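You operate a simulated robot arm through the tools that you are given. There is no shell and no other tool. Be economical: measure what you need, move in short steps, check, and stop when the job is done.

Carry out the task below with a simulated robot arm. There is one attempt and no reset: what you move stays moved.

Task
Set the creased shoe and its mate aside in the red drawer.
Fine: close the drawer again.

Only the result counts: the job must be done as asked and must still hold three seconds after the hand-in. Knocking over, shifting, dropping, spilling or breaking anything else fails it.

Robot
A 7-joint arm with a two-finger parallel gripper on a trunk, on a base that drives. Base frame: it is fixed to the floor where the robot stands at the start and does not move with it; the origin is under the middle of the robot, x ahead of it, y to its left, z up. Lengths are in mm, angles in rad, forces in N, time in s.
Its first joint turns from -2.897 to 2.897 rad. Places, roughly: inside of the red drawer [1000, -200, 700]; red drawer [1000, -100, 800]. Payload 3.43 kg.
Tool frame: the origin (TCP) lies between the finger pads and is the grasp point; the fingertips stand 30 mm ahead of it; z points along the fingers, y is the line along which they close. Largest opening 94 mm; finger width 28, thickness 10; the body of the gripper, 50 by 96 mm, starts 55 mm behind the TCP.
Orientation is that of the tool frame in the base frame, as a unit quaternion [w, x, y, z]. With the fingers straight down and closing along the base's y, the tool's x points along the base's -x, its y along +y and its z along -z.

Tools
- The arm moves only by the tool send_rows. Its argument "increments" is a list of rows, each an object (a shift or turn left out is 0, a gripper value left out holds the last) with "travel": the shift along the tool's x, y, z in units of 500 mm (1.0 is 500 mm), a list of three; "turn": the turn, a rotation vector about the tool's x, y, z in units of 45 degrees (1.0 is 45 degrees), a list of three; "fingers": the gripper command, from -1 (fully open) to 1 (shut), values between in proportion. In form: [{"travel": [tx, ty, tz], "turn": [wx, wy, wz], "fingers": fingers}, ...]. A call has 1 to 10 rows; each row is the pose to reach, as a shift and turn from the pose commanded when the call began, along the tool's axes at that moment. A call with a number of a shift or a turn outside -1 to 1 is refused whole. Rows are played at 5 a second. More than 50 mm and 0.15 rad between two rows, or a gripper value outside its range, and nothing of the call is played. Where a pose cannot be reached the arm comes as near as it can. A force on the tool above 40 N (or 10 N above the force at the start of the call, whichever is more), or a blocked arm, ends the call early, and 0.2 s more pass. The fingers move at their own pace (about 45 mm/s each) and stop on an object; they squeeze with about 35 N. The grip force told is the motor's: it shows also when the fingers shut on nothing. Time passes only in rows, and 0.2 s behind the last, so rows that repeat a pose let the fingers close. It gives the time, the measured TCP pose, the force on the tool (base axes), the opening and the grip force at its end, in the units of the frame above (readings bear some noise), with the torque about the TCP (base axes, N m) and any sound that the robot's microphone picked up.
- Cameras (640 x 400 px; columns grow to the right, rows downward): "scene" is now at [427.9, 141.2, 1252]; the picture's right is [-1.00, -0.06, 0.00], its down [-0.05, 0.81, -0.59] and it looks along [0.04, -0.59, -0.81] (base axes); focal length 214 px, centre (320, 200). "wrist" rides on the gripper at [76, 14, -103] in the tool frame; the picture's right is [-0.18, 0.98, 0.00], its down [-0.75, -0.14, -0.64] and it looks along [-0.63, -0.12, 0.77] (tool axes); focal length 243 px, centre (320, 200). There is no depth. A picture from a camera that has moved, and an enlarged one, comes with that camera's place and axes in the base frame and with its lens.
- get_image(camera): a new picture of that camera. The clock stands still meanwhile.
- lift_body(by): slides the trunk up (or, below 0, down) by that many mm; the arm and the scene camera ride with it, the base frame stays. It gives what a move gives, with no picture.
- base_move(legs): drives the robot by 1 to 6 legs, each [ahead, left, turn to the left] in mm, mm and rad, along the robot's own axes; the way and the turn of a leg run together, so that a leg with both is an arc; at most 1500 mm and 3.142 rad a leg. The arm and the cameras ride along, it lands a little off, and it stops where it bumps. It gives what a move gives.
- head_to(pan, tilt): turns the head with the scene camera to pan (to the left, within 1.798 rad either way) and tilt (down, from -0.506 to 1.204), counted from straight ahead of the robot. It gives what a move gives.
- close_up(camera, box): a new picture of the part [left, top, right, bottom] of that camera's present view, enlarged. The clock stands still meanwhile.
- finish_job(): hands the job in; it is judged then, once.

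Work in short steps. Places have to be worked out from the pictures, the camera data and where the tool is seen: move nearer, look again, correct. Check each grasp and each placing, and mend what went wrong. You have 120 turns and 82 pictures in all, those below and enlarged ones among them. Open the gripper and draw the arm clear of the work before you hand the job in, unless the task says otherwise; then end with one line.

The tools are called as a command line: name --argument value ..., lists and objects as JSON in quotes. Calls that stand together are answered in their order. send_rows: Moves the arm, as the interface text tells. Its arguments: {"type":"object","properties":{"increments":{"type":"array"}},"required":["increments"]} The other tools are called the same way: lift_body (by) slides the trunk up or down; base_move (legs) drives the base; head_to (pan, tilt) turns the head that bears the scene camera; get_image (camera) takes a picture; close_up (camera, box) takes an enlarged picture of a part of a camera's view; finish_job () hands the job in.

At the start:

```text
time: 0.0
position: [128.2, -462.6, 1154.1]
tcp_rot: [0.0, 0.0, 1.0, 0.0]
contact_force: [-0.2, -0.2, -0.1]
torque: [0.0, 0.05, 0.0]
grip_width: 94.2
finger_force: 0.0
trunk travel left (down, up): [-375.0, 115.0]
robot x, y, heading: [1.2, 0.6, 0.001]
head pan, tilt: [-1.508, 0.942]
```

scene: 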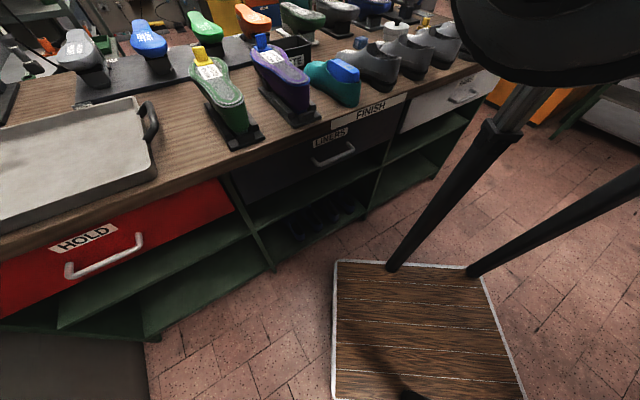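
wrist: 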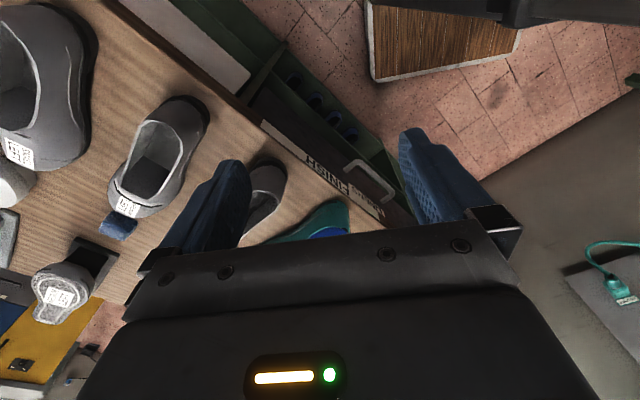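

The red drawer (HOLD) is at the left of the scene view, and the shoes sit along the bench. I'll look closer to find the creased shoe.

close_up --camera "scene" --box '[180, 0, 500, 200]'

head_to --pan -0.9 --tilt 0.7

get_image --camera "scene"

```text
2.00 times, centred on (340, 100) of scene
camera zoom: at [427.9, 141.2, 1252.0], right [-1.0, -0.06, 0.0], down [-0.05, 0.81, -0.59], along [0.04, -0.59, -0.81], focal length 429 px, centre (280, 400)
```

zoom: 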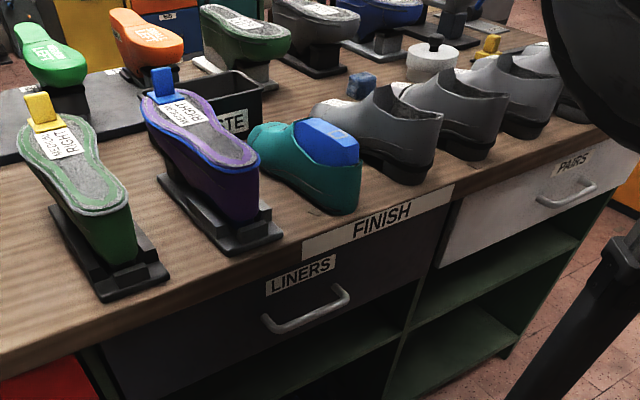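

```text
time: 1.0
position: [128.2, -462.9, 1153.5]
tcp_rot: [0.0, 0.0, 1.0, 0.0]
contact_force: [-0.1, -0.2, -0.7]
torque: [0.01, 0.01, 0.0]
grip_width: 94.0
finger_force: 0.1
trunk travel left (down, up): [-375.0, 115.0]
robot x, y, heading: [-0.7, 0.2, -0.001]
head pan, tilt: [-0.901, 0.7]
```

```text
78 pictures are left
camera scene: at [476.0, 147.6, 1271.2], right [-0.78, -0.62, 0.0], down [-0.4, 0.51, -0.76], along [0.47, -0.6, -0.64], focal length 214 px, centre (320, 200)
```

scene: 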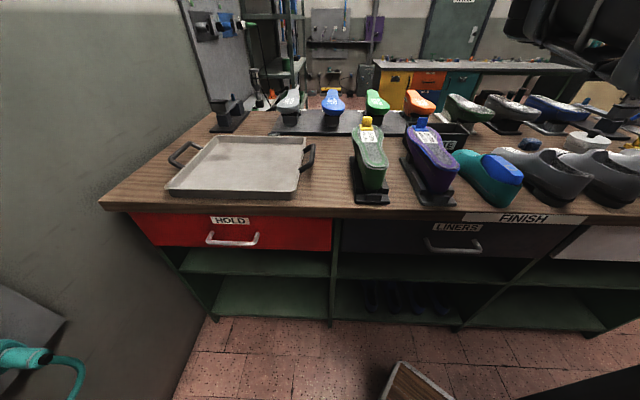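

Now zoom into the rows of shoes from here.

close_up --camera "scene" --box '[340, 75, 500, 215]'

close_up --camera "scene" --box '[480, 75, 640, 215]'

head_to --pan -1.45 --tilt 0.7

get_image --camera "scene"

```text
2.86 times, centred on (420, 145) of scene
camera zoom: at [476.0, 147.6, 1271.2], right [-0.78, -0.62, 0.0], down [-0.4, 0.51, -0.76], along [0.47, -0.6, -0.64], focal length 613 px, centre (34, 357)
```

zoom: 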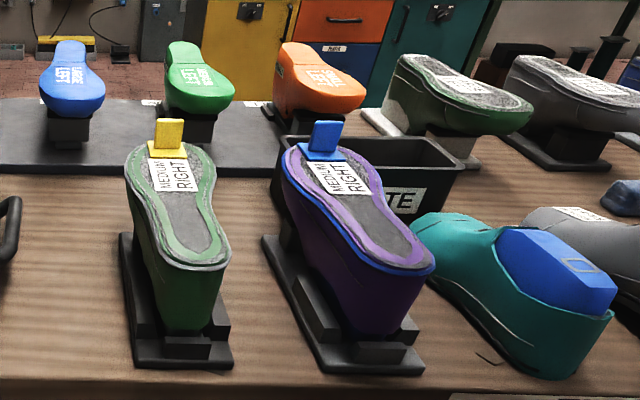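

```text
2.86 times, centred on (560, 145) of scene
camera zoom: at [476.0, 147.6, 1271.2], right [-0.78, -0.62, 0.0], down [-0.4, 0.51, -0.76], along [0.47, -0.6, -0.64], focal length 613 px, centre (-366, 357)
```

zoom: 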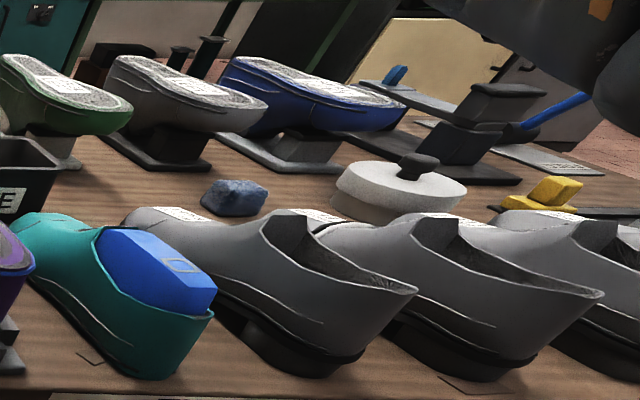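

```text
time: 2.0
position: [128.8, -462.5, 1153.8]
tcp_rot: [0.0, -0.001, 1.0, 0.0]
contact_force: [0.4, -0.6, 0.3]
torque: [-0.02, 0.02, 0.04]
grip_width: 93.9
finger_force: 0.2
trunk travel left (down, up): [-375.0, 115.0]
robot x, y, heading: [-1.3, 1.3, -0.002]
head pan, tilt: [-1.45, 0.7]
```

```text
75 pictures are left
camera scene: at [433.6, 129.9, 1271.2], right [-0.99, -0.12, 0.0], down [-0.08, 0.64, -0.76], along [0.09, -0.76, -0.64], focal length 214 px, centre (320, 200)
```

scene: 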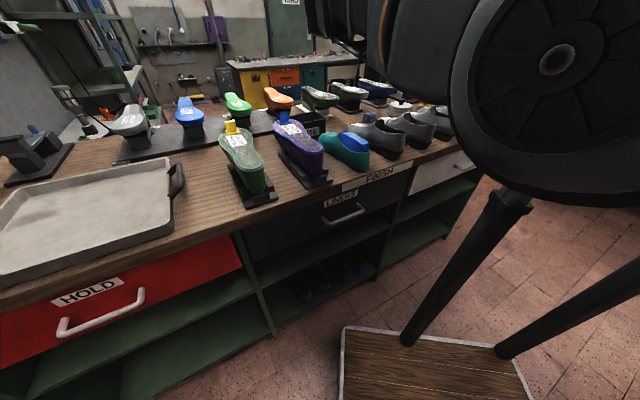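

The bench's front edge runs along about heading -0.91 from me, roughly 607 mm off. I'll turn to face it squarely so the arm stops hiding the right half.

base_move --legs '[[0, 0, -0.91]]'

head_to --pan -0.1 --tilt 0.75

get_image --camera "scene"

```text
time: 4.7
position: [-285.3, -386.6, 1154.2]
tcp_rot: [0.0, 0.439, 0.899, 0.0]
contact_force: [-0.3, 0.0, -0.2]
torque: [-0.01, -0.02, -0.01]
grip_width: 94.0
finger_force: 0.1
trunk travel left (down, up): [-375.0, 115.0]
robot x, y, heading: [-0.9, 2.3, -0.908]
head pan, tilt: [-1.45, 0.7]
```

```text
time: 6.2
position: [-286.1, -386.2, 1153.8]
tcp_rot: [0.0, 0.439, 0.898, 0.0]
contact_force: [0.2, -0.4, -0.1]
torque: [-0.02, 0.01, -0.04]
grip_width: 94.0
finger_force: 0.1
trunk travel left (down, up): [-375.0, 115.0]
robot x, y, heading: [-3.0, -2.1, -0.909]
head pan, tilt: [-0.099, 0.75]
```

```text
74 pictures are left
camera scene: at [474.5, -271.4, 1267.0], right [-0.85, -0.53, 0.0], down [-0.36, 0.58, -0.73], along [0.39, -0.62, -0.68], focal length 214 px, centre (320, 200)
```

scene: 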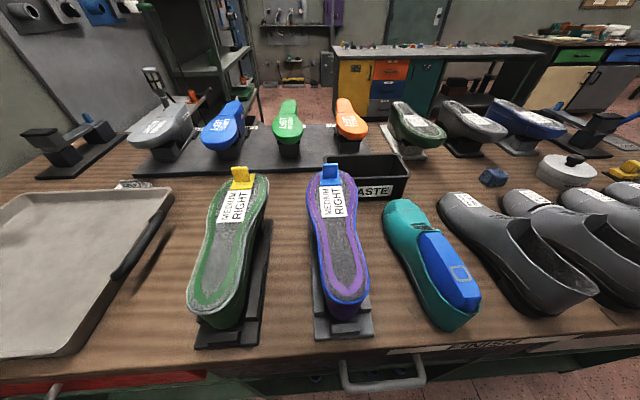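

Clear view of the left half. I'll pan right to view the remaining shoes.

close_up --camera "scene" --box '[380, 160, 640, 340]'

head_to --pan -0.75 --tilt 0.75

get_image --camera "scene"

```text
2.22 times, centred on (510, 250) of scene
camera zoom: at [474.5, -271.4, 1267.0], right [-0.85, -0.53, 0.0], down [-0.36, 0.58, -0.73], along [0.39, -0.62, -0.68], focal length 477 px, centre (-102, 89)
```

zoom: 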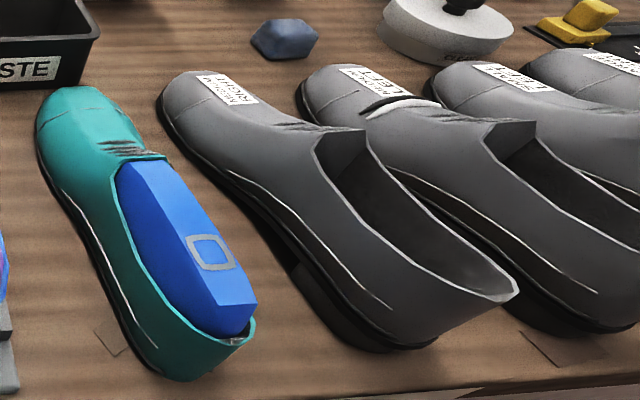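

```text
time: 7.2
position: [-286.3, -386.2, 1153.6]
tcp_rot: [-0.001, 0.44, 0.898, 0.0]
contact_force: [-0.2, 0.1, -0.3]
torque: [0.0, 0.02, -0.06]
grip_width: 93.9
finger_force: 0.1
trunk travel left (down, up): [-375.0, 115.0]
robot x, y, heading: [1.0, -3.2, -0.907]
head pan, tilt: [-0.75, 0.75]
```

```text
72 pictures are left
camera scene: at [423.1, -283.8, 1267.0], right [-1.0, 0.09, 0.0], down [0.06, 0.68, -0.73], along [-0.06, -0.73, -0.68], focal length 214 px, centre (320, 200)
```

scene: 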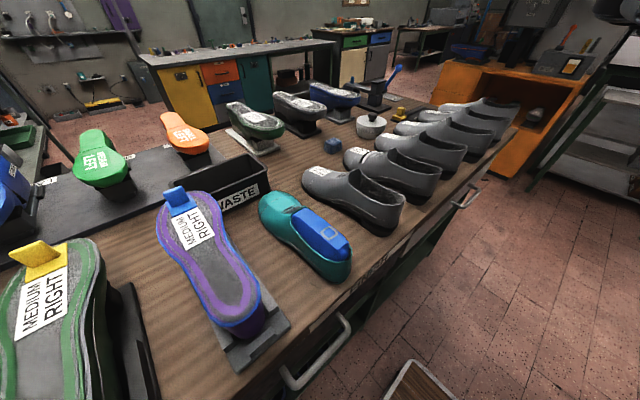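

There's a row of about seven grey shoes. I'll slide right along the bench to inspect labels and creases.

base_move --legs '[[0, -500, 0]]'

head_to --pan 0.0 --tilt 0.75

get_image --camera "scene"

```text
time: 10.2
position: [-685.8, -696.2, 1152.9]
tcp_rot: [0.0, 0.439, 0.898, 0.0]
contact_force: [0.1, -0.3, 0.3]
torque: [-0.03, 0.02, 0.0]
grip_width: 94.0
finger_force: 0.1
trunk travel left (down, up): [-375.0, 115.0]
robot x, y, heading: [-395.8, -310.5, -0.909]
head pan, tilt: [-0.75, 0.75]
```

```text
time: 11.3
position: [-685.2, -696.2, 1153.1]
tcp_rot: [0.0, 0.439, 0.898, 0.0]
contact_force: [-0.2, 0.1, 0.4]
torque: [0.04, -0.02, 0.01]
grip_width: 93.9
finger_force: 0.1
trunk travel left (down, up): [-375.0, 115.0]
robot x, y, heading: [-396.4, -312.5, -0.913]
head pan, tilt: [0.0, 0.75]
```

```text
71 pictures are left
camera scene: at [83.3, -577.2, 1267.0], right [-0.79, -0.61, 0.0], down [-0.42, 0.54, -0.73], along [0.45, -0.58, -0.68], focal length 214 px, centre (320, 200)
```

scene: 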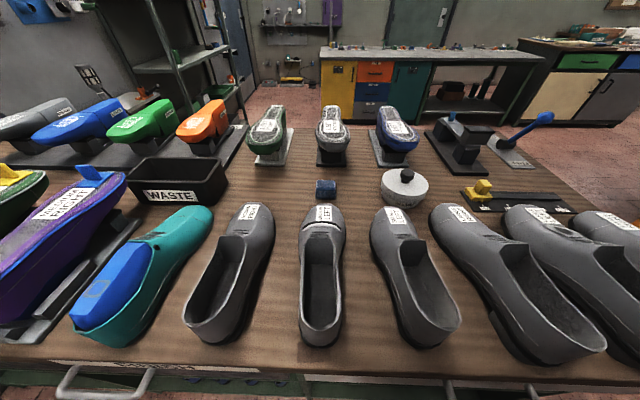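

Zoom in on the labels and vamps.

close_up --camera "scene" --box '[180, 190, 340, 300]'

close_up --camera "scene" --box '[290, 190, 450, 300]'

close_up --camera "scene" --box '[420, 180, 640, 330]'

```text
3.64 times, centred on (260, 245) of scene
camera zoom: at [83.3, -577.2, 1267.0], right [-0.79, -0.61, 0.0], down [-0.42, 0.54, -0.73], along [0.45, -0.58, -0.68], focal length 780 px, centre (538, 36)
```

zoom: 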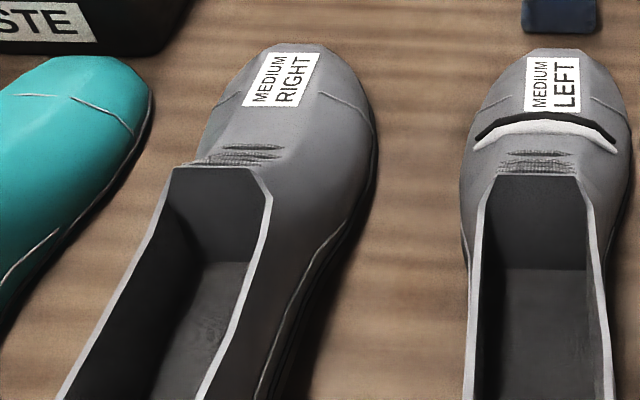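

```text
3.64 times, centred on (370, 245) of scene
camera zoom: at [83.3, -577.2, 1267.0], right [-0.79, -0.61, 0.0], down [-0.42, 0.54, -0.73], along [0.45, -0.58, -0.68], focal length 780 px, centre (138, 36)
```

zoom: 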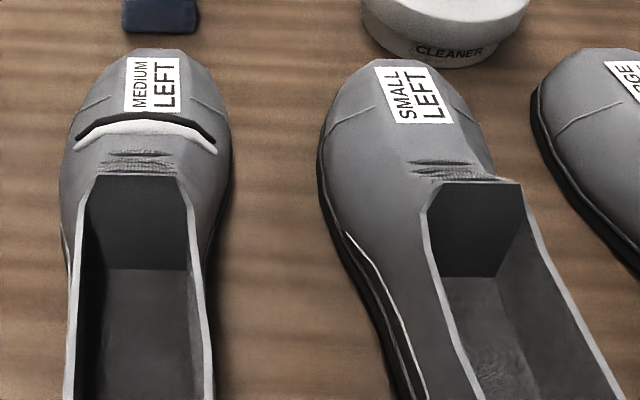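

```text
2.67 times, centred on (530, 255) of scene
camera zoom: at [83.3, -577.2, 1267.0], right [-0.79, -0.61, 0.0], down [-0.42, 0.54, -0.73], along [0.45, -0.58, -0.68], focal length 572 px, centre (-240, 53)
```

zoom: 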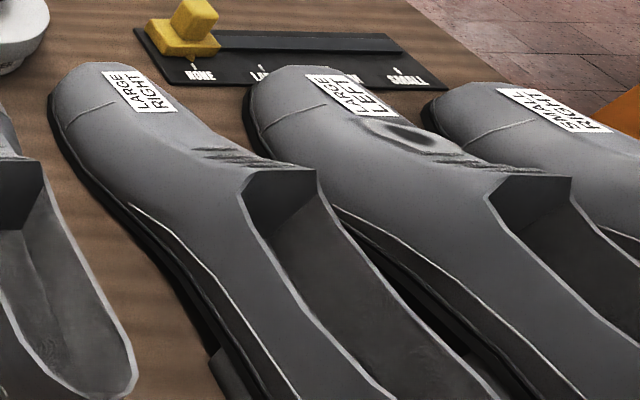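

The Medium Left has a split-looking mark and the Large Left a fold-like mark. I need a closer view of both, and the rest of the row.

base_move --legs '[[0, -330, 0]]'

get_image --camera "scene"

```text
time: 13.5
position: [-945.6, -898.0, 1153.9]
tcp_rot: [0.0, 0.441, 0.898, 0.0]
contact_force: [0.7, -0.4, 0.0]
torque: [-0.01, 0.05, 0.02]
grip_width: 94.4
finger_force: 0.0
trunk travel left (down, up): [-375.0, 115.0]
robot x, y, heading: [-661.0, -511.6, -0.907]
head pan, tilt: [0.0, 0.75]
```

```text
67 pictures are left
camera scene: at [-178.5, -781.2, 1267.0], right [-0.79, -0.61, 0.0], down [-0.42, 0.54, -0.73], along [0.45, -0.58, -0.68], focal length 214 px, centre (320, 200)
```

scene: 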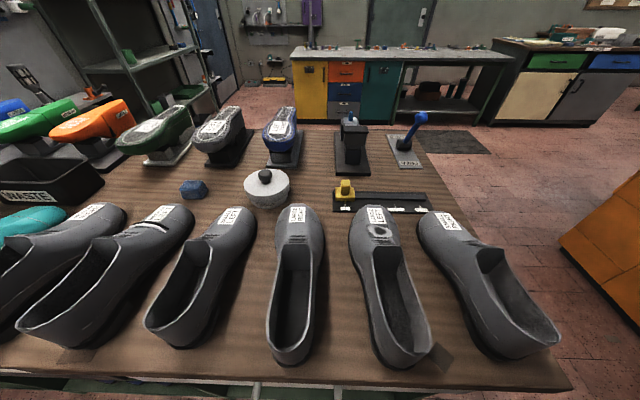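

close_up --camera "scene" --box '[340, 195, 420, 245]'

close_up --camera "scene" --box '[240, 195, 400, 295]'

close_up --camera "scene" --box '[400, 200, 580, 370]'

```text
8.00 times, centred on (380, 220) of scene
camera zoom: at [-178.5, -781.2, 1267.0], right [-0.79, -0.61, 0.0], down [-0.42, 0.54, -0.73], along [0.45, -0.58, -0.68], focal length 1716 px, centre (-160, 40)
```

zoom: 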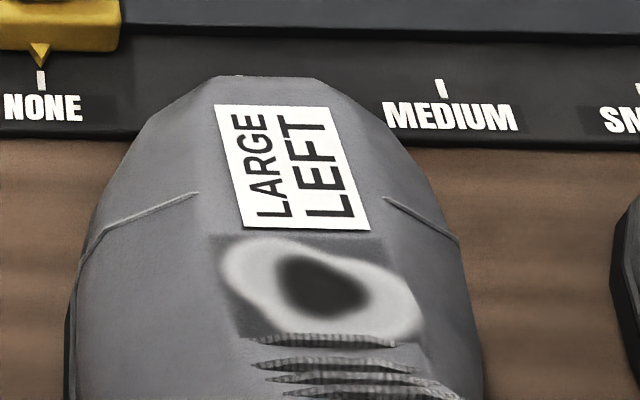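

```text
4.00 times, centred on (320, 245) of scene
camera zoom: at [-178.5, -781.2, 1267.0], right [-0.79, -0.61, 0.0], down [-0.42, 0.54, -0.73], along [0.45, -0.58, -0.68], focal length 858 px, centre (320, 20)
```

zoom: 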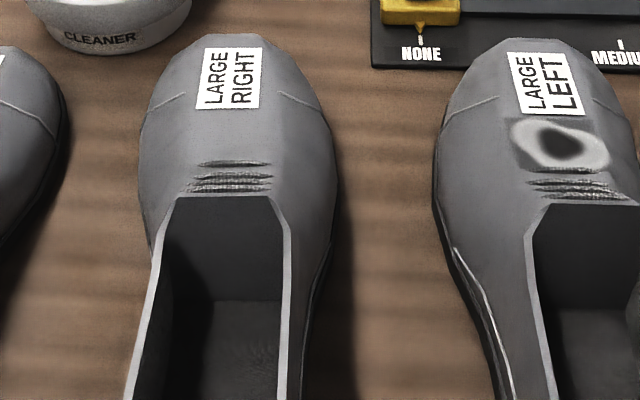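

```text
2.35 times, centred on (490, 285) of scene
camera zoom: at [-178.5, -781.2, 1267.0], right [-0.79, -0.61, 0.0], down [-0.42, 0.54, -0.73], along [0.45, -0.58, -0.68], focal length 505 px, centre (-80, 0)
```

zoom: 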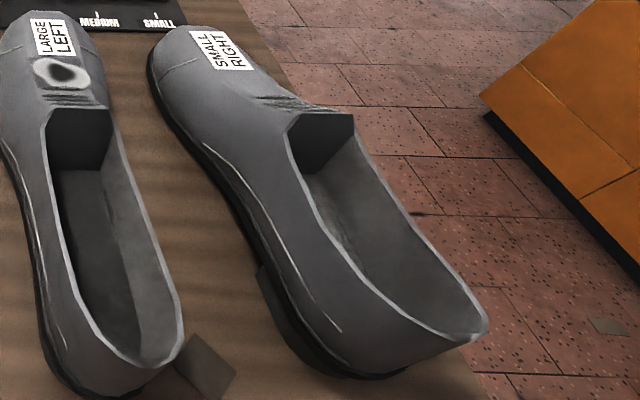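

Medium Left carries a fold line across the vamp (Large Left has a stain instead), so the creased shoe is grey Medium Left and its mate is grey Medium Right. I'll verify with one more zoom later at pickup; first drive to the red drawer, standing back a little.

base_move --legs '[[-200, 0, 0], [0, 1400, 0]]'

head_to --pan 0.0 --tilt 0.75

get_image --camera "scene"

```text
time: 19.9
position: [-192.3, -91.6, 1153.7]
tcp_rot: [0.0, 0.418, 0.909, 0.0]
contact_force: [-0.6, 0.2, -0.7]
torque: [0.03, -0.01, -0.02]
grip_width: 94.2
finger_force: 0.0
trunk travel left (down, up): [-375.0, 115.0]
robot x, y, heading: [74.9, 313.6, -0.858]
head pan, tilt: [0.0, 0.75]
stopped in leg 2: the robot was blocked; the commanded pose is now the measured one
```

```text
time: 20.5
position: [-192.8, -91.5, 1154.3]
tcp_rot: [0.0, 0.418, 0.909, 0.0]
contact_force: [0.3, 1.9, -0.5]
torque: [-0.01, 0.02, 0.02]
grip_width: 94.1
finger_force: 0.0
trunk travel left (down, up): [-375.0, 115.0]
robot x, y, heading: [76.8, 310.4, -0.859]
head pan, tilt: [0.0, 0.75]
```

```text
63 pictures are left
camera scene: at [568.2, 64.6, 1267.0], right [-0.76, -0.65, 0.0], down [-0.44, 0.52, -0.73], along [0.48, -0.56, -0.68], focal length 214 px, centre (320, 200)
```

scene: 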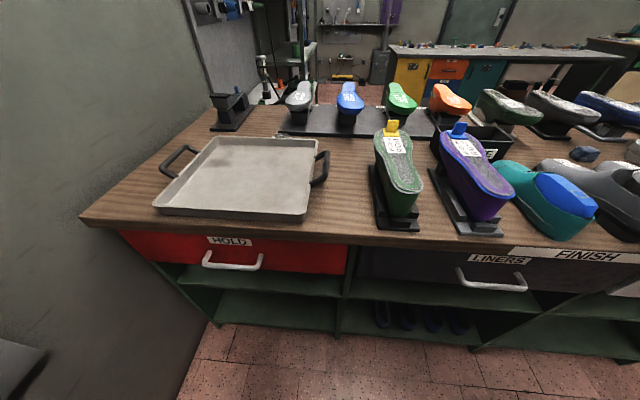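

I bumped something on the left. Look to the left to see what it is.

head_to --pan 1.3 --tilt 0.9

get_image --camera "scene"

```text
time: 22.0
position: [-192.5, -90.9, 1154.6]
tcp_rot: [0.0, 0.417, 0.909, 0.0]
contact_force: [1.0, -0.1, -0.8]
torque: [-0.03, 0.0, -0.02]
grip_width: 93.7
finger_force: 0.1
trunk travel left (down, up): [-375.0, 115.0]
robot x, y, heading: [78.0, 308.4, -0.865]
head pan, tilt: [1.3, 0.901]
```

```text
62 pictures are left
camera scene: at [582.7, 159.5, 1255.1], right [0.42, -0.91, 0.0], down [-0.71, -0.33, -0.62], along [0.56, 0.26, -0.78], focal length 214 px, centre (320, 200)
```

scene: 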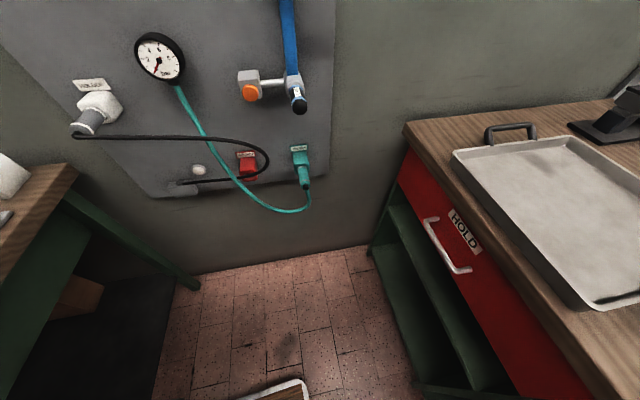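

The bump was the other bench's end behind me on the left (aisle is narrow there). I'll shift right, go ahead and square up, to work on the drawer from its right side.

base_move --legs '[[0, -80, 0], [210, 0, -0.045]]'

head_to --pan 0.5 --tilt 0.85

get_image --camera "scene"

```text
time: 24.3
position: [-138.7, -293.0, 1154.5]
tcp_rot: [0.001, 0.439, 0.899, -0.001]
contact_force: [0.4, -0.1, -1.0]
torque: [-0.01, 0.0, -0.01]
grip_width: 94.1
finger_force: 0.0
trunk travel left (down, up): [-375.0, 115.0]
robot x, y, heading: [150.0, 91.0, -0.91]
head pan, tilt: [1.3, 0.901]
```

```text
time: 25.4
position: [-137.1, -291.7, 1154.3]
tcp_rot: [0.0, 0.439, 0.898, 0.0]
contact_force: [-0.2, -0.7, 0.8]
torque: [0.02, 0.0, -0.02]
grip_width: 94.3
finger_force: 0.1
trunk travel left (down, up): [-375.0, 115.0]
robot x, y, heading: [148.0, 91.0, -0.909]
head pan, tilt: [0.499, 0.85]
```

```text
61 pictures are left
camera scene: at [650.5, -138.4, 1259.0], right [-0.4, -0.92, 0.0], down [-0.69, 0.3, -0.66], along [0.61, -0.26, -0.75], focal length 214 px, centre (320, 200)
```

scene: 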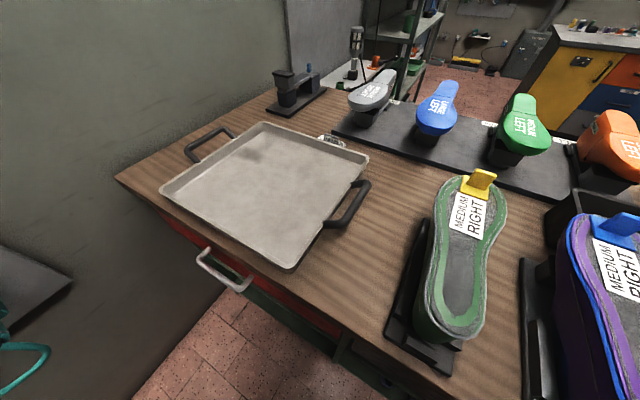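

Now robot stands at about (u 19, v 173) in bench axes. Swing the arm round to the front at its present height in an arc.

send_rows --increments '[{"travel": [-0.086, 0.044, 0], "fingers": -1}, {"travel": [-0.174, 0.09, 0]}, {"travel": [-0.26, 0.134, 0]}, {"travel": [-0.346, 0.18, 0]}, {"travel": [-0.406, 0.256, 0]}, {"travel": [-0.466, 0.33, 0]}, {"travel": [-0.526, 0.404, 0]}, {"travel": [-0.586, 0.48, 0]}, {"travel": [-0.606, 0.56, 0]}, {"travel": [-0.626, 0.65, 0]}]'

```text
time: 27.6
position: [300.3, -410.8, 1184.1]
tcp_rot: [0.0, 0.439, 0.898, 0.003]
contact_force: [-1.8, -0.9, 0.2]
torque: [0.03, -0.06, 0.0]
grip_width: 94.1
finger_force: 0.0
out of reach, approached as far as the arm can: row 8, 9, 10
trunk travel left (down, up): [-375.0, 115.0]
robot x, y, heading: [149.2, 92.1, -0.909]
head pan, tilt: [0.499, 0.85]
```

The arm prefers a larger radius there. I'll continue the arc further out.

send_rows --increments '[{"travel": [-0.046, 0.066, 0]}, {"travel": [-0.094, 0.134, 0]}, {"travel": [-0.14, 0.2, 0]}, {"travel": [-0.16, 0.28, 0]}, {"travel": [-0.18, 0.36, 0]}, {"travel": [-0.2, 0.44, 0]}, {"travel": [-0.2, 0.52, 0]}, {"travel": [-0.19, 0.6, 0]}, {"travel": [-0.18, 0.68, 0]}, {"travel": [-0.16, 0.76, 0]}]'

```text
time: 28.9
position: [440.8, -402.5, 1186.4]
tcp_rot: [0.004, 0.544, 0.839, 0.006]
contact_force: [-0.5, 0.1, 1.0]
torque: [-0.02, 0.01, 0.0]
grip_width: 93.9
finger_force: 0.0
out of reach, approached as far as the arm can: row 1
trunk travel left (down, up): [-375.0, 115.0]
robot x, y, heading: [149.4, 95.0, -0.906]
head pan, tilt: [0.499, 0.85]
stopped in row 6: the arm was blocked; the commanded pose is now the measured one
```

The arm was blocked; look to see what by.

get_image --camera "wrist"

head_to --pan -1.2 --tilt 0.3

get_image --camera "scene"

```text
60 pictures are left
camera wrist: at [421.2, -327.4, 1288.7], right [0.97, 0.23, 0.01], down [0.17, -0.75, 0.64], along [0.16, -0.62, -0.77], focal length 243 px, centre (320, 200)
```

wrist: 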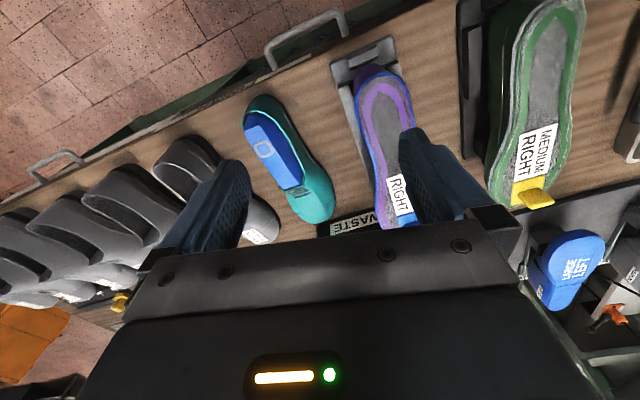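

```text
time: 30.6
position: [439.8, -401.7, 1185.8]
tcp_rot: [0.003, 0.546, 0.838, 0.003]
contact_force: [0.4, -0.4, 0.6]
torque: [0.01, 0.02, -0.01]
grip_width: 93.9
finger_force: 0.0
trunk travel left (down, up): [-375.0, 115.0]
robot x, y, heading: [146.4, 96.2, -0.912]
head pan, tilt: [-1.201, 0.3]
```

```text
59 pictures are left
camera scene: at [649.4, -132.5, 1254.2], right [-0.33, -0.94, 0.0], down [-0.74, 0.26, -0.61], along [0.58, -0.21, -0.79], focal length 214 px, centre (320, 200)
```

scene: 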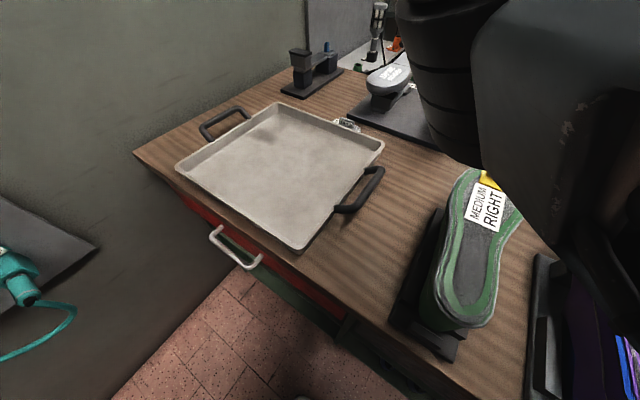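

The arm's elbow met the head mast on the left side. I'll retreat the arm to the right and instead turn the whole robot left so the drawer comes in front-right.

send_rows --increments '[{"travel": [0, -0.08, 0]}, {"travel": [0, -0.16, 0]}, {"travel": [0, -0.24, 0]}]'

head_to --pan -0.2 --tilt 0.8

get_image --camera "scene"

```text
time: 31.4
position: [335.3, -451.8, 1185.8]
tcp_rot: [0.001, 0.538, 0.843, 0.001]
contact_force: [1.4, 0.5, -0.2]
torque: [-0.01, -0.04, 0.0]
grip_width: 94.3
finger_force: 0.0
trunk travel left (down, up): [-375.0, 115.0]
robot x, y, heading: [145.1, 93.0, -0.908]
head pan, tilt: [-1.201, 0.3]
```

```text
time: 32.7
position: [335.9, -451.4, 1185.0]
tcp_rot: [0.001, 0.539, 0.842, 0.002]
contact_force: [0.0, 0.4, 0.3]
torque: [-0.03, 0.02, 0.0]
grip_width: 93.9
finger_force: 0.1
trunk travel left (down, up): [-375.0, 115.0]
robot x, y, heading: [152.1, 94.6, -0.912]
head pan, tilt: [-0.201, 0.799]
```

```text
58 pictures are left
camera scene: at [614.7, -179.7, 1263.0], right [-0.9, -0.44, 0.0], down [-0.32, 0.64, -0.7], along [0.31, -0.62, -0.72], focal length 214 px, centre (320, 200)
```

scene: 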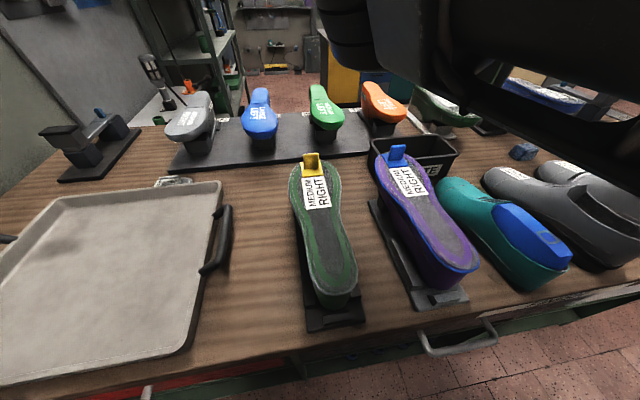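

Head and arm are clear. Turn the robot left by 1.2 rad so that the drawer is at front-right.

base_move --legs '[[0, 0, 1.2]]'

head_to --pan -0.9 --tilt 0.8

get_image --camera "scene"

get_image --camera "wrist"

```text
time: 36.1
position: [724.4, 74.4, 1185.3]
tcp_rot: [0.0, -0.037, 0.999, 0.003]
contact_force: [-0.3, -0.5, -0.3]
torque: [-0.03, 0.0, 0.01]
grip_width: 93.6
finger_force: 0.0
trunk travel left (down, up): [-375.0, 115.0]
robot x, y, heading: [148.7, 96.3, 0.299]
head pan, tilt: [-0.201, 0.799]
```

```text
time: 37.2
position: [724.0, 76.6, 1185.7]
tcp_rot: [0.0, -0.037, 0.999, 0.003]
contact_force: [-0.2, -0.6, 0.6]
torque: [0.02, -0.02, -0.02]
grip_width: 94.1
finger_force: 0.0
trunk travel left (down, up): [-375.0, 115.0]
robot x, y, heading: [148.6, 96.4, 0.3]
head pan, tilt: [-0.901, 0.799]
```

```text
57 pictures are left
camera scene: at [555.5, 378.8, 1263.0], right [-0.56, -0.83, 0.0], down [-0.59, 0.4, -0.7], along [0.58, -0.39, -0.72], focal length 214 px, centre (320, 200)
```

scene: 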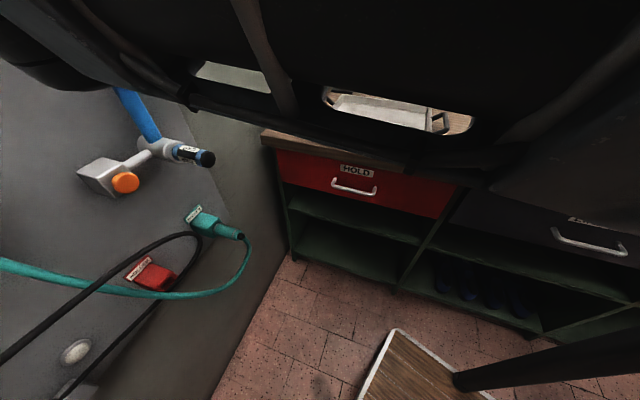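

```text
56 pictures are left
camera wrist: at [647.4, 83.6, 1288.1], right [0.11, 0.99, 0.01], down [0.76, -0.09, 0.64], along [0.64, -0.07, -0.77], focal length 243 px, centre (320, 200)
```

wrist: 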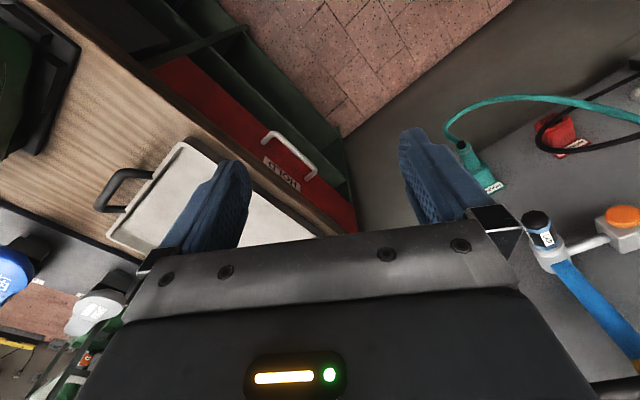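

Triangulating the handle from both views gives about (924, -15, 775): u≈579, v≈720 in bench axes. Now yaw the tool so it faces the bench, shifting a little left.

send_rows --increments '[{"travel": [-0.022, 0.015, 0], "turn": [0, 0, 0.167]}, {"travel": [-0.044, 0.03, 0], "turn": [0, 0, 0.334]}, {"travel": [-0.066, 0.045, 0], "turn": [0, 0, 0.5]}, {"travel": [-0.088, 0.06, 0], "turn": [0, 0, 0.667]}, {"travel": [-0.11, 0.075, 0], "turn": [0, 0, 0.834]}, {"travel": [-0.133, 0.089, 0], "turn": [0, 0, 1.0]}]'

```text
time: 38.6
position: [789.5, 124.5, 1185.7]
tcp_rot: [-0.001, 0.349, 0.937, 0.003]
contact_force: [0.3, -0.8, 0.4]
torque: [0.0, 0.03, 0.0]
grip_width: 94.3
finger_force: 0.0
trunk travel left (down, up): [-375.0, 115.0]
robot x, y, heading: [150.1, 95.5, 0.301]
head pan, tilt: [-0.901, 0.799]
```

Yaw now about -0.71; I'll finish the yaw while descending in front of the drawer, and begin pitching the tool forward.

send_rows --increments '[{"travel": [0, 0, 0.09], "turn": [0, 0, 0.08]}, {"travel": [0, 0, 0.18], "turn": [0, 0, 0.16]}, {"travel": [0, 0, 0.27], "turn": [0, 0, 0.25]}, {"travel": [0, 0, 0.36], "turn": [0, -0.15, 0.25]}, {"travel": [0, 0, 0.42], "turn": [0, -0.3, 0.25]}, {"travel": [0, 0, 0.45], "turn": [0, -0.45, 0.25]}, {"travel": [0, 0, 0.45], "turn": [0, -0.6, 0.25]}, {"travel": [0, 0, 0.45], "turn": [0, -0.75, 0.25]}, {"travel": [0, 0, 0.45], "turn": [0, -0.9, 0.25]}, {"travel": [0, 0, 0.45], "turn": [0, -1.0, 0.25]}]'

```text
time: 40.5
position: [761.8, 43.6, 958.4]
tcp_rot: [0.272, 0.486, 0.814, -0.162]
contact_force: [0.6, -0.4, -0.7]
torque: [-0.01, 0.01, -0.03]
grip_width: 94.0
finger_force: 0.0
trunk travel left (down, up): [-375.0, 115.0]
robot x, y, heading: [148.5, 91.8, 0.302]
head pan, tilt: [-0.901, 0.799]
stopped in row 9: the arm was blocked; the commanded pose is now the measured one
```

Blocked again and the tool drifted; look at what's happening.

get_image --camera "scene"

get_image --camera "wrist"

```text
55 pictures are left
camera scene: at [550.5, 377.3, 1258.0], right [-0.6, -0.8, 0.0], down [-0.6, 0.46, -0.65], along [0.52, -0.39, -0.76], focal length 214 px, centre (320, 200)
```

scene: 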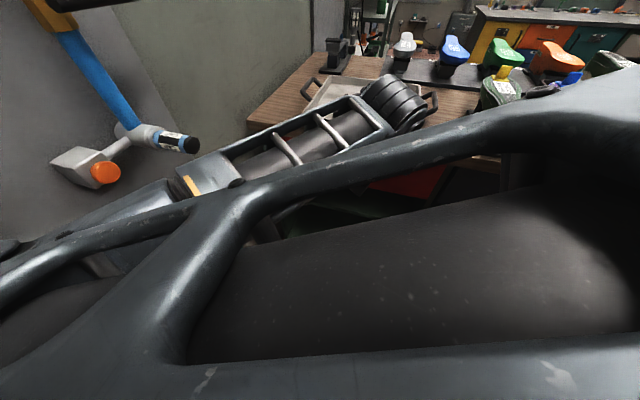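

```text
54 pictures are left
camera wrist: at [716.0, 158.1, 994.3], right [0.94, 0.33, 0.11], down [-0.02, -0.26, 0.97], along [0.35, -0.91, -0.23], focal length 243 px, centre (320, 200)
```

wrist: 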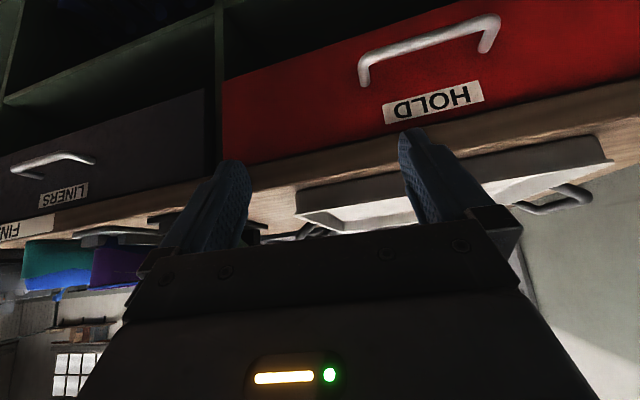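

The forearm is pressing the head again. I'll undo part of the pitch, then turn the base further left so that the arm works well to the right side, away from the head.

send_rows --increments '[{"turn": [0, 0.17, 0]}, {"turn": [0, 0.34, 0]}, {"turn": [0, 0.5, 0]}, {"turn": [0, 0.67, 0]}, {"turn": [0, 0.84, 0]}]'

head_to --pan 0.3 --tilt 0.6

get_image --camera "scene"

```text
time: 41.6
position: [763.4, 48.5, 957.2]
tcp_rot: [-0.007, 0.509, 0.86, 0.009]
contact_force: [0.8, -0.5, -0.5]
torque: [-0.02, 0.0, 0.03]
grip_width: 94.0
finger_force: 0.1
trunk travel left (down, up): [-375.0, 115.0]
robot x, y, heading: [150.7, 94.2, 0.298]
head pan, tilt: [-0.901, 0.799]
```

```text
time: 43.0
position: [764.1, 47.2, 957.7]
tcp_rot: [-0.006, 0.511, 0.86, 0.008]
contact_force: [-0.4, 0.1, 0.2]
torque: [0.03, -0.02, 0.03]
grip_width: 93.9
finger_force: 0.2
trunk travel left (down, up): [-375.0, 115.0]
robot x, y, heading: [145.4, 94.4, 0.302]
head pan, tilt: [0.3, 0.6]
```

```text
53 pictures are left
camera scene: at [561.7, 474.2, 1279.8], right [0.57, -0.82, 0.0], down [-0.47, -0.32, -0.82], along [0.68, 0.47, -0.57], focal length 214 px, centre (320, 200)
```

scene: 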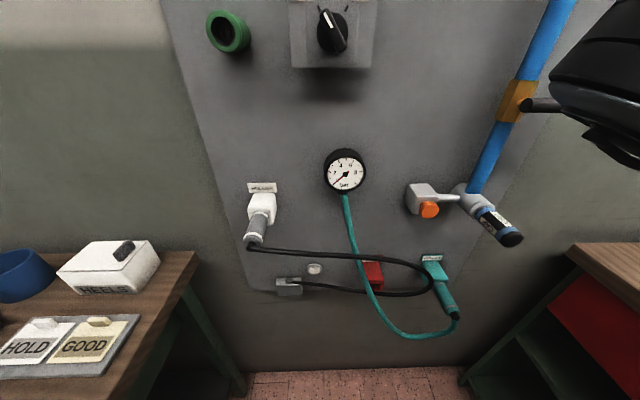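

Head is free again. Turn the base 0.7 rad further left.

base_move --legs '[[0, 0, 0.7]]'

head_to --pan -1.5 --tilt 0.7

get_image --camera "scene"

```text
time: 45.3
position: [649.9, 453.2, 958.4]
tcp_rot: [-0.008, 0.185, 0.983, 0.006]
contact_force: [-0.7, 0.9, 0.1]
torque: [0.01, 0.0, 0.0]
grip_width: 94.1
finger_force: 0.1
trunk travel left (down, up): [-375.0, 115.0]
robot x, y, heading: [149.3, 96.2, 1.0]
head pan, tilt: [0.3, 0.6]
```

```text
time: 47.1
position: [649.7, 454.8, 958.6]
tcp_rot: [-0.009, 0.185, 0.983, 0.006]
contact_force: [-0.4, -0.6, -0.5]
torque: [0.0, 0.02, -0.02]
grip_width: 94.0
finger_force: 0.2
trunk travel left (down, up): [-375.0, 115.0]
robot x, y, heading: [150.1, 91.2, 1.004]
head pan, tilt: [-1.499, 0.7]
```

```text
52 pictures are left
camera scene: at [271.3, 524.2, 1271.2], right [-0.48, -0.88, 0.0], down [-0.57, 0.31, -0.76], along [0.67, -0.37, -0.64], focal length 214 px, centre (320, 200)
```

scene: 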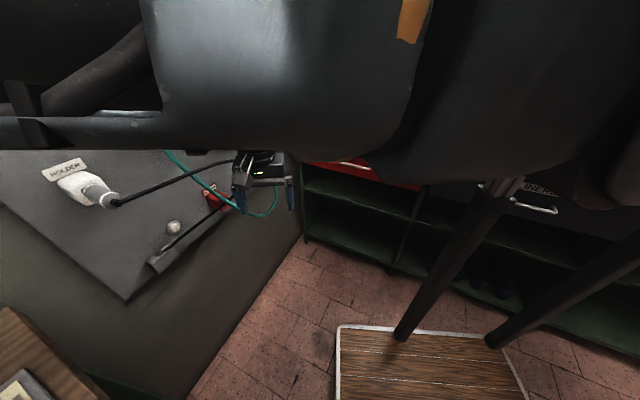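

Now the head has room. Swing the arm right toward the drawer front, yawing to face the bench.

send_rows --increments '[{"travel": [-0.064, -0.068, 0], "turn": [0, 0, 0.086]}, {"travel": [-0.128, -0.136, 0], "turn": [0, 0, 0.172]}, {"travel": [-0.192, -0.204, 0], "turn": [0, 0, 0.258]}, {"travel": [-0.256, -0.272, 0], "turn": [0, 0, 0.345]}, {"travel": [-0.32, -0.34, 0], "turn": [0, 0, 0.43]}, {"travel": [-0.385, -0.407, 0], "turn": [0, 0, 0.517]}, {"travel": [-0.449, -0.475, 0], "turn": [0, 0, 0.6]}, {"travel": [-0.513, -0.543, 0], "turn": [0, 0, 0.69]}]'

```text
time: 48.9
position: [789.4, 107.5, 952.6]
tcp_rot: [-0.01, 0.441, 0.897, 0.002]
contact_force: [-0.5, 0.2, -0.4]
torque: [-0.05, 0.01, 0.0]
grip_width: 94.0
finger_force: 0.1
trunk travel left (down, up): [-375.0, 115.0]
robot x, y, heading: [148.8, 93.5, 0.997]
head pan, tilt: [-1.499, 0.7]
```

Yaw is right (facing the bench). Pitch the tool forward in place, first half.

send_rows --increments '[{"turn": [0, -0.17, 0]}, {"turn": [0, -0.34, 0]}, {"turn": [0, -0.5, 0]}, {"turn": [0, -0.67, 0]}, {"turn": [0, -0.84, 0]}, {"turn": [0, -1.0, 0]}]'

send_rows --increments '[{"turn": [0, -0.17, 0]}, {"turn": [0, -0.34, 0]}, {"turn": [0, -0.5, 0]}, {"turn": [0, -0.67, 0]}, {"turn": [0, -0.84, 0]}, {"turn": [0, -1.0, 0]}]'

get_image --camera "scene"

```text
time: 50.3
position: [790.5, 106.8, 951.8]
tcp_rot: [0.334, 0.409, 0.833, -0.167]
contact_force: [-0.3, -0.7, 0.2]
torque: [0.02, 0.0, 0.0]
grip_width: 94.1
finger_force: 0.0
trunk travel left (down, up): [-375.0, 115.0]
robot x, y, heading: [146.9, 91.0, 1.001]
head pan, tilt: [-1.499, 0.7]
```

```text
time: 51.7
position: [790.3, 108.5, 951.5]
tcp_rot: [0.629, 0.314, 0.64, -0.31]
contact_force: [0.6, 0.3, 0.7]
torque: [0.01, -0.01, 0.01]
grip_width: 94.1
finger_force: 0.0
trunk travel left (down, up): [-375.0, 115.0]
robot x, y, heading: [149.6, 97.5, 1.002]
head pan, tilt: [-1.499, 0.7]
```

```text
51 pictures are left
camera scene: at [271.4, 524.1, 1271.3], right [-0.48, -0.88, 0.0], down [-0.57, 0.31, -0.76], along [0.67, -0.37, -0.64], focal length 214 px, centre (320, 200)
```

scene: 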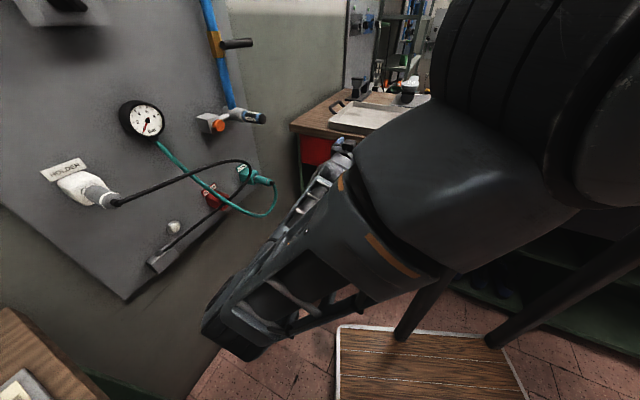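

Tool is horizontal now. Roll it about its own axis by 90° so the fingers close vertically.

send_rows --increments '[{"turn": [0, 0, 0.17]}, {"turn": [0, 0, 0.34]}, {"turn": [0, 0, 0.5]}, {"turn": [0, 0, 0.67]}, {"turn": [0, 0, 0.84]}, {"turn": [0, 0, 1.0]}]'

send_rows --increments '[{"turn": [0, 0, 0.17]}, {"turn": [0, 0, 0.34]}, {"turn": [0, 0, 0.5]}, {"turn": [0, 0, 0.67]}, {"turn": [0, 0, 0.84]}, {"turn": [0, 0, 1.0]}]'

get_image --camera "wrist"

```text
time: 53.1
position: [865.2, 152.6, 1052.2]
tcp_rot: [0.667, 0.544, 0.5, -0.099]
contact_force: [0.1, -0.6, -0.2]
torque: [0.01, 0.01, 0.0]
grip_width: 93.9
finger_force: 0.0
out of reach, approached as far as the arm can: row 2, 3, 4, 5, 6
trunk travel left (down, up): [-375.0, 115.0]
robot x, y, heading: [148.0, 94.8, 0.998]
head pan, tilt: [-1.499, 0.7]
```

```text
time: 54.5
position: [898.8, 129.4, 1229.6]
tcp_rot: [0.613, 0.717, 0.311, 0.115]
contact_force: [0.1, 0.8, -0.1]
torque: [-0.02, -0.02, -0.04]
grip_width: 93.9
finger_force: 0.1
out of reach, approached as far as the arm can: row 1, 2, 3, 4, 5, 6
trunk travel left (down, up): [-375.0, 115.0]
robot x, y, heading: [148.0, 94.0, 1.003]
head pan, tilt: [-1.499, 0.7]
```

```text
50 pictures are left
camera wrist: at [905.9, 255.3, 1249.3], right [0.16, -0.16, 0.97], down [-0.98, 0.08, 0.17], along [-0.11, -0.98, -0.15], focal length 243 px, centre (320, 200)
```

wrist: 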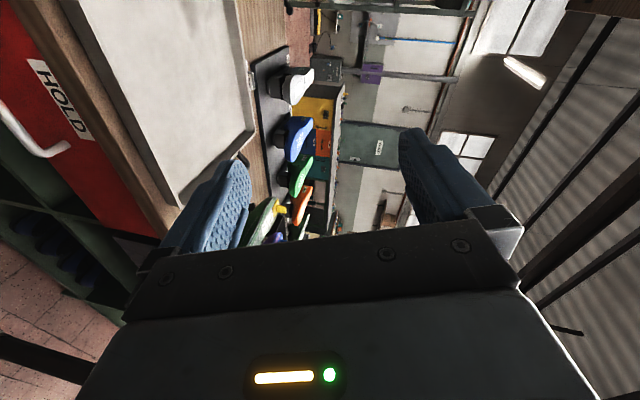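

The positive roll hits a joint limit; go back and roll the other way.

send_rows --increments '[{"turn": [0, 0, -0.17]}, {"turn": [0, 0, -0.34]}, {"turn": [0, 0, -0.5]}, {"turn": [0, 0, -0.67]}, {"turn": [0, 0, -0.84]}, {"turn": [0, 0, -1.0]}]'

send_rows --increments '[{"turn": [0, 0, -0.17]}, {"turn": [0, 0, -0.34]}, {"turn": [0, 0, -0.5]}, {"turn": [0, 0, -0.67]}, {"turn": [0, 0, -0.84]}, {"turn": [0, 0, -1.0]}]'

```text
time: 55.9
position: [898.3, 128.1, 1231.0]
tcp_rot: [0.61, 0.543, 0.562, -0.128]
contact_force: [-0.2, 0.4, -0.3]
torque: [-0.02, -0.03, -0.02]
grip_width: 94.1
finger_force: 0.0
trunk travel left (down, up): [-375.0, 115.0]
robot x, y, heading: [150.4, 92.5, 1.003]
head pan, tilt: [-1.499, 0.7]
```

```text
time: 57.3
position: [899.0, 127.2, 1232.4]
tcp_rot: [0.515, 0.286, 0.727, -0.352]
contact_force: [0.1, -0.4, 0.4]
torque: [0.02, 0.02, 0.0]
grip_width: 94.3
finger_force: 0.0
trunk travel left (down, up): [-375.0, 115.0]
robot x, y, heading: [151.5, 96.1, 1.0]
head pan, tilt: [-1.499, 0.7]
```

Command pose has drifted up; I computed the correction: roll to fingers-vertical while descending back in front of the drawer, first half.

send_rows --increments '[{"travel": [0.08, 0.001, 0.013], "turn": [0.0115, -0.016, -0.107]}, {"travel": [0.16, 0.003, 0.027], "turn": [0.023, -0.0325, -0.2145]}, {"travel": [0.24, 0.004, 0.04], "turn": [0.0345, -0.049, -0.322]}, {"travel": [0.32, 0.006, 0.054], "turn": [0.046, -0.065, -0.429]}, {"travel": [0.4, 0.007, 0.067], "turn": [0.058, -0.081, -0.536]}, {"travel": [0.48, 0.008, 0.08], "turn": [0.069, -0.0975, -0.6435]}, {"travel": [0.56, 0.01, 0.094], "turn": [0.081, -0.114, -0.751]}, {"travel": [0.64, 0.011, 0.107], "turn": [0.0925, -0.13, -0.858]}, {"travel": [0.669, 0.012, 0.112], "turn": [0.0925, -0.13, -0.858]}]'

```text
time: 59.3
position: [830.6, 102.3, 900.4]
tcp_rot: [0.395, 0.031, 0.741, -0.542]
contact_force: [-0.1, -0.3, -0.2]
torque: [0.0, 0.0, -0.01]
grip_width: 93.9
finger_force: 0.0
trunk travel left (down, up): [-375.0, 115.0]
robot x, y, heading: [149.1, 92.7, 1.003]
head pan, tilt: [-1.499, 0.7]
```

Good, on target. Second half of the roll.

send_rows --increments '[{"turn": [0.0154, -0.0217, -0.143]}, {"turn": [0.031, -0.043, -0.286]}, {"turn": [0.046, -0.065, -0.429]}, {"turn": [0.0615, -0.087, -0.572]}, {"turn": [0.077, -0.108, -0.715]}, {"turn": [0.0925, -0.13, -0.858]}]'

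get_image --camera "wrist"

```text
time: 60.7
position: [831.7, 102.8, 900.5]
tcp_rot: [-0.229, 0.229, -0.669, 0.669]
contact_force: [0.4, -0.2, -0.2]
torque: [0.03, 0.01, -0.01]
grip_width: 93.8
finger_force: 0.0
trunk travel left (down, up): [-375.0, 115.0]
robot x, y, heading: [148.6, 93.8, 1.002]
head pan, tilt: [-1.499, 0.7]
```

```text
49 pictures are left
camera wrist: at [707.9, 137.5, 885.7], right [0.14, 0.11, -0.98], down [0.2, 0.97, 0.14], along [0.97, -0.22, 0.12], focal length 243 px, centre (320, 200)
```

wrist: 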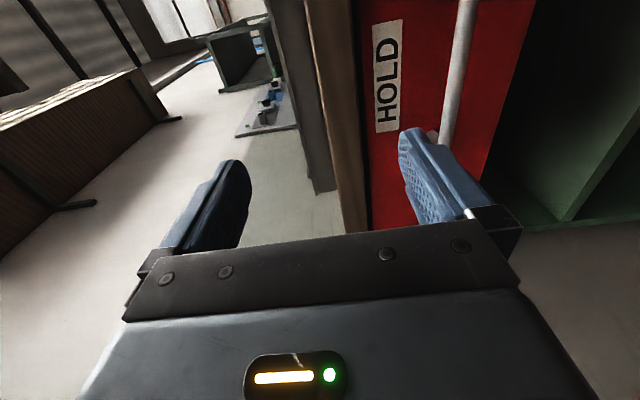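

Orientation is right. Lower to z≈776, then check the alignment with the bar.

send_rows --increments '[{"travel": [0, 0.08, 0]}, {"travel": [0, 0.16, 0]}, {"travel": [0, 0.248, 0]}, {"travel": [0.02, 0.248, 0.08]}]'

get_image --camera "wrist"

```text
time: 61.7
position: [848.1, 66.4, 775.9]
tcp_rot: [-0.228, 0.23, -0.669, 0.669]
contact_force: [0.0, 0.2, 0.4]
torque: [-0.02, -0.01, -0.04]
grip_width: 93.6
finger_force: 0.0
trunk travel left (down, up): [-375.0, 115.0]
robot x, y, heading: [149.1, 94.2, 1.0]
head pan, tilt: [-1.499, 0.7]
```

```text
48 pictures are left
camera wrist: at [724.9, 99.9, 762.1], right [0.14, 0.11, -0.98], down [0.2, 0.97, 0.14], along [0.97, -0.22, 0.12], focal length 243 px, centre (320, 200)
```

wrist: 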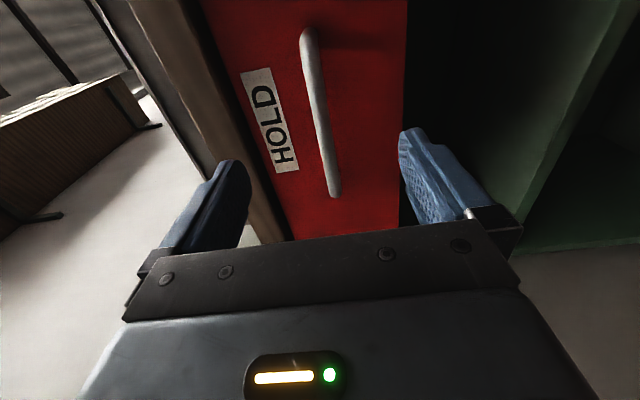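

The bar is centred between the fingers. Advance about 104 mm and then close.

send_rows --increments '[{"travel": [0, 0, 0.07]}, {"travel": [0, 0, 0.14]}, {"travel": [0, 0, 0.208]}]'

get_image --camera "wrist"

```text
time: 62.5
position: [910.7, -16.9, 776.2]
tcp_rot: [0.229, -0.229, 0.669, -0.668]
contact_force: [0.9, 0.8, -0.7]
torque: [0.0, 0.0, -0.03]
grip_width: 94.1
finger_force: 0.1
trunk travel left (down, up): [-375.0, 115.0]
robot x, y, heading: [146.2, 89.1, 0.998]
head pan, tilt: [-1.499, 0.7]
```

```text
47 pictures are left
camera wrist: at [787.6, 17.5, 761.7], right [0.14, 0.11, -0.98], down [0.2, 0.97, 0.14], along [0.97, -0.22, 0.12], focal length 243 px, centre (320, 200)
```

wrist: 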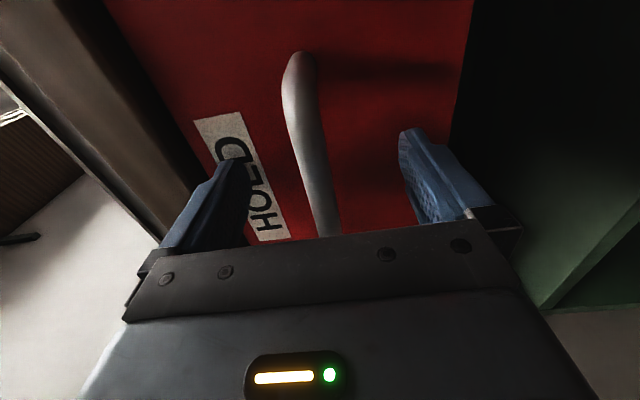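

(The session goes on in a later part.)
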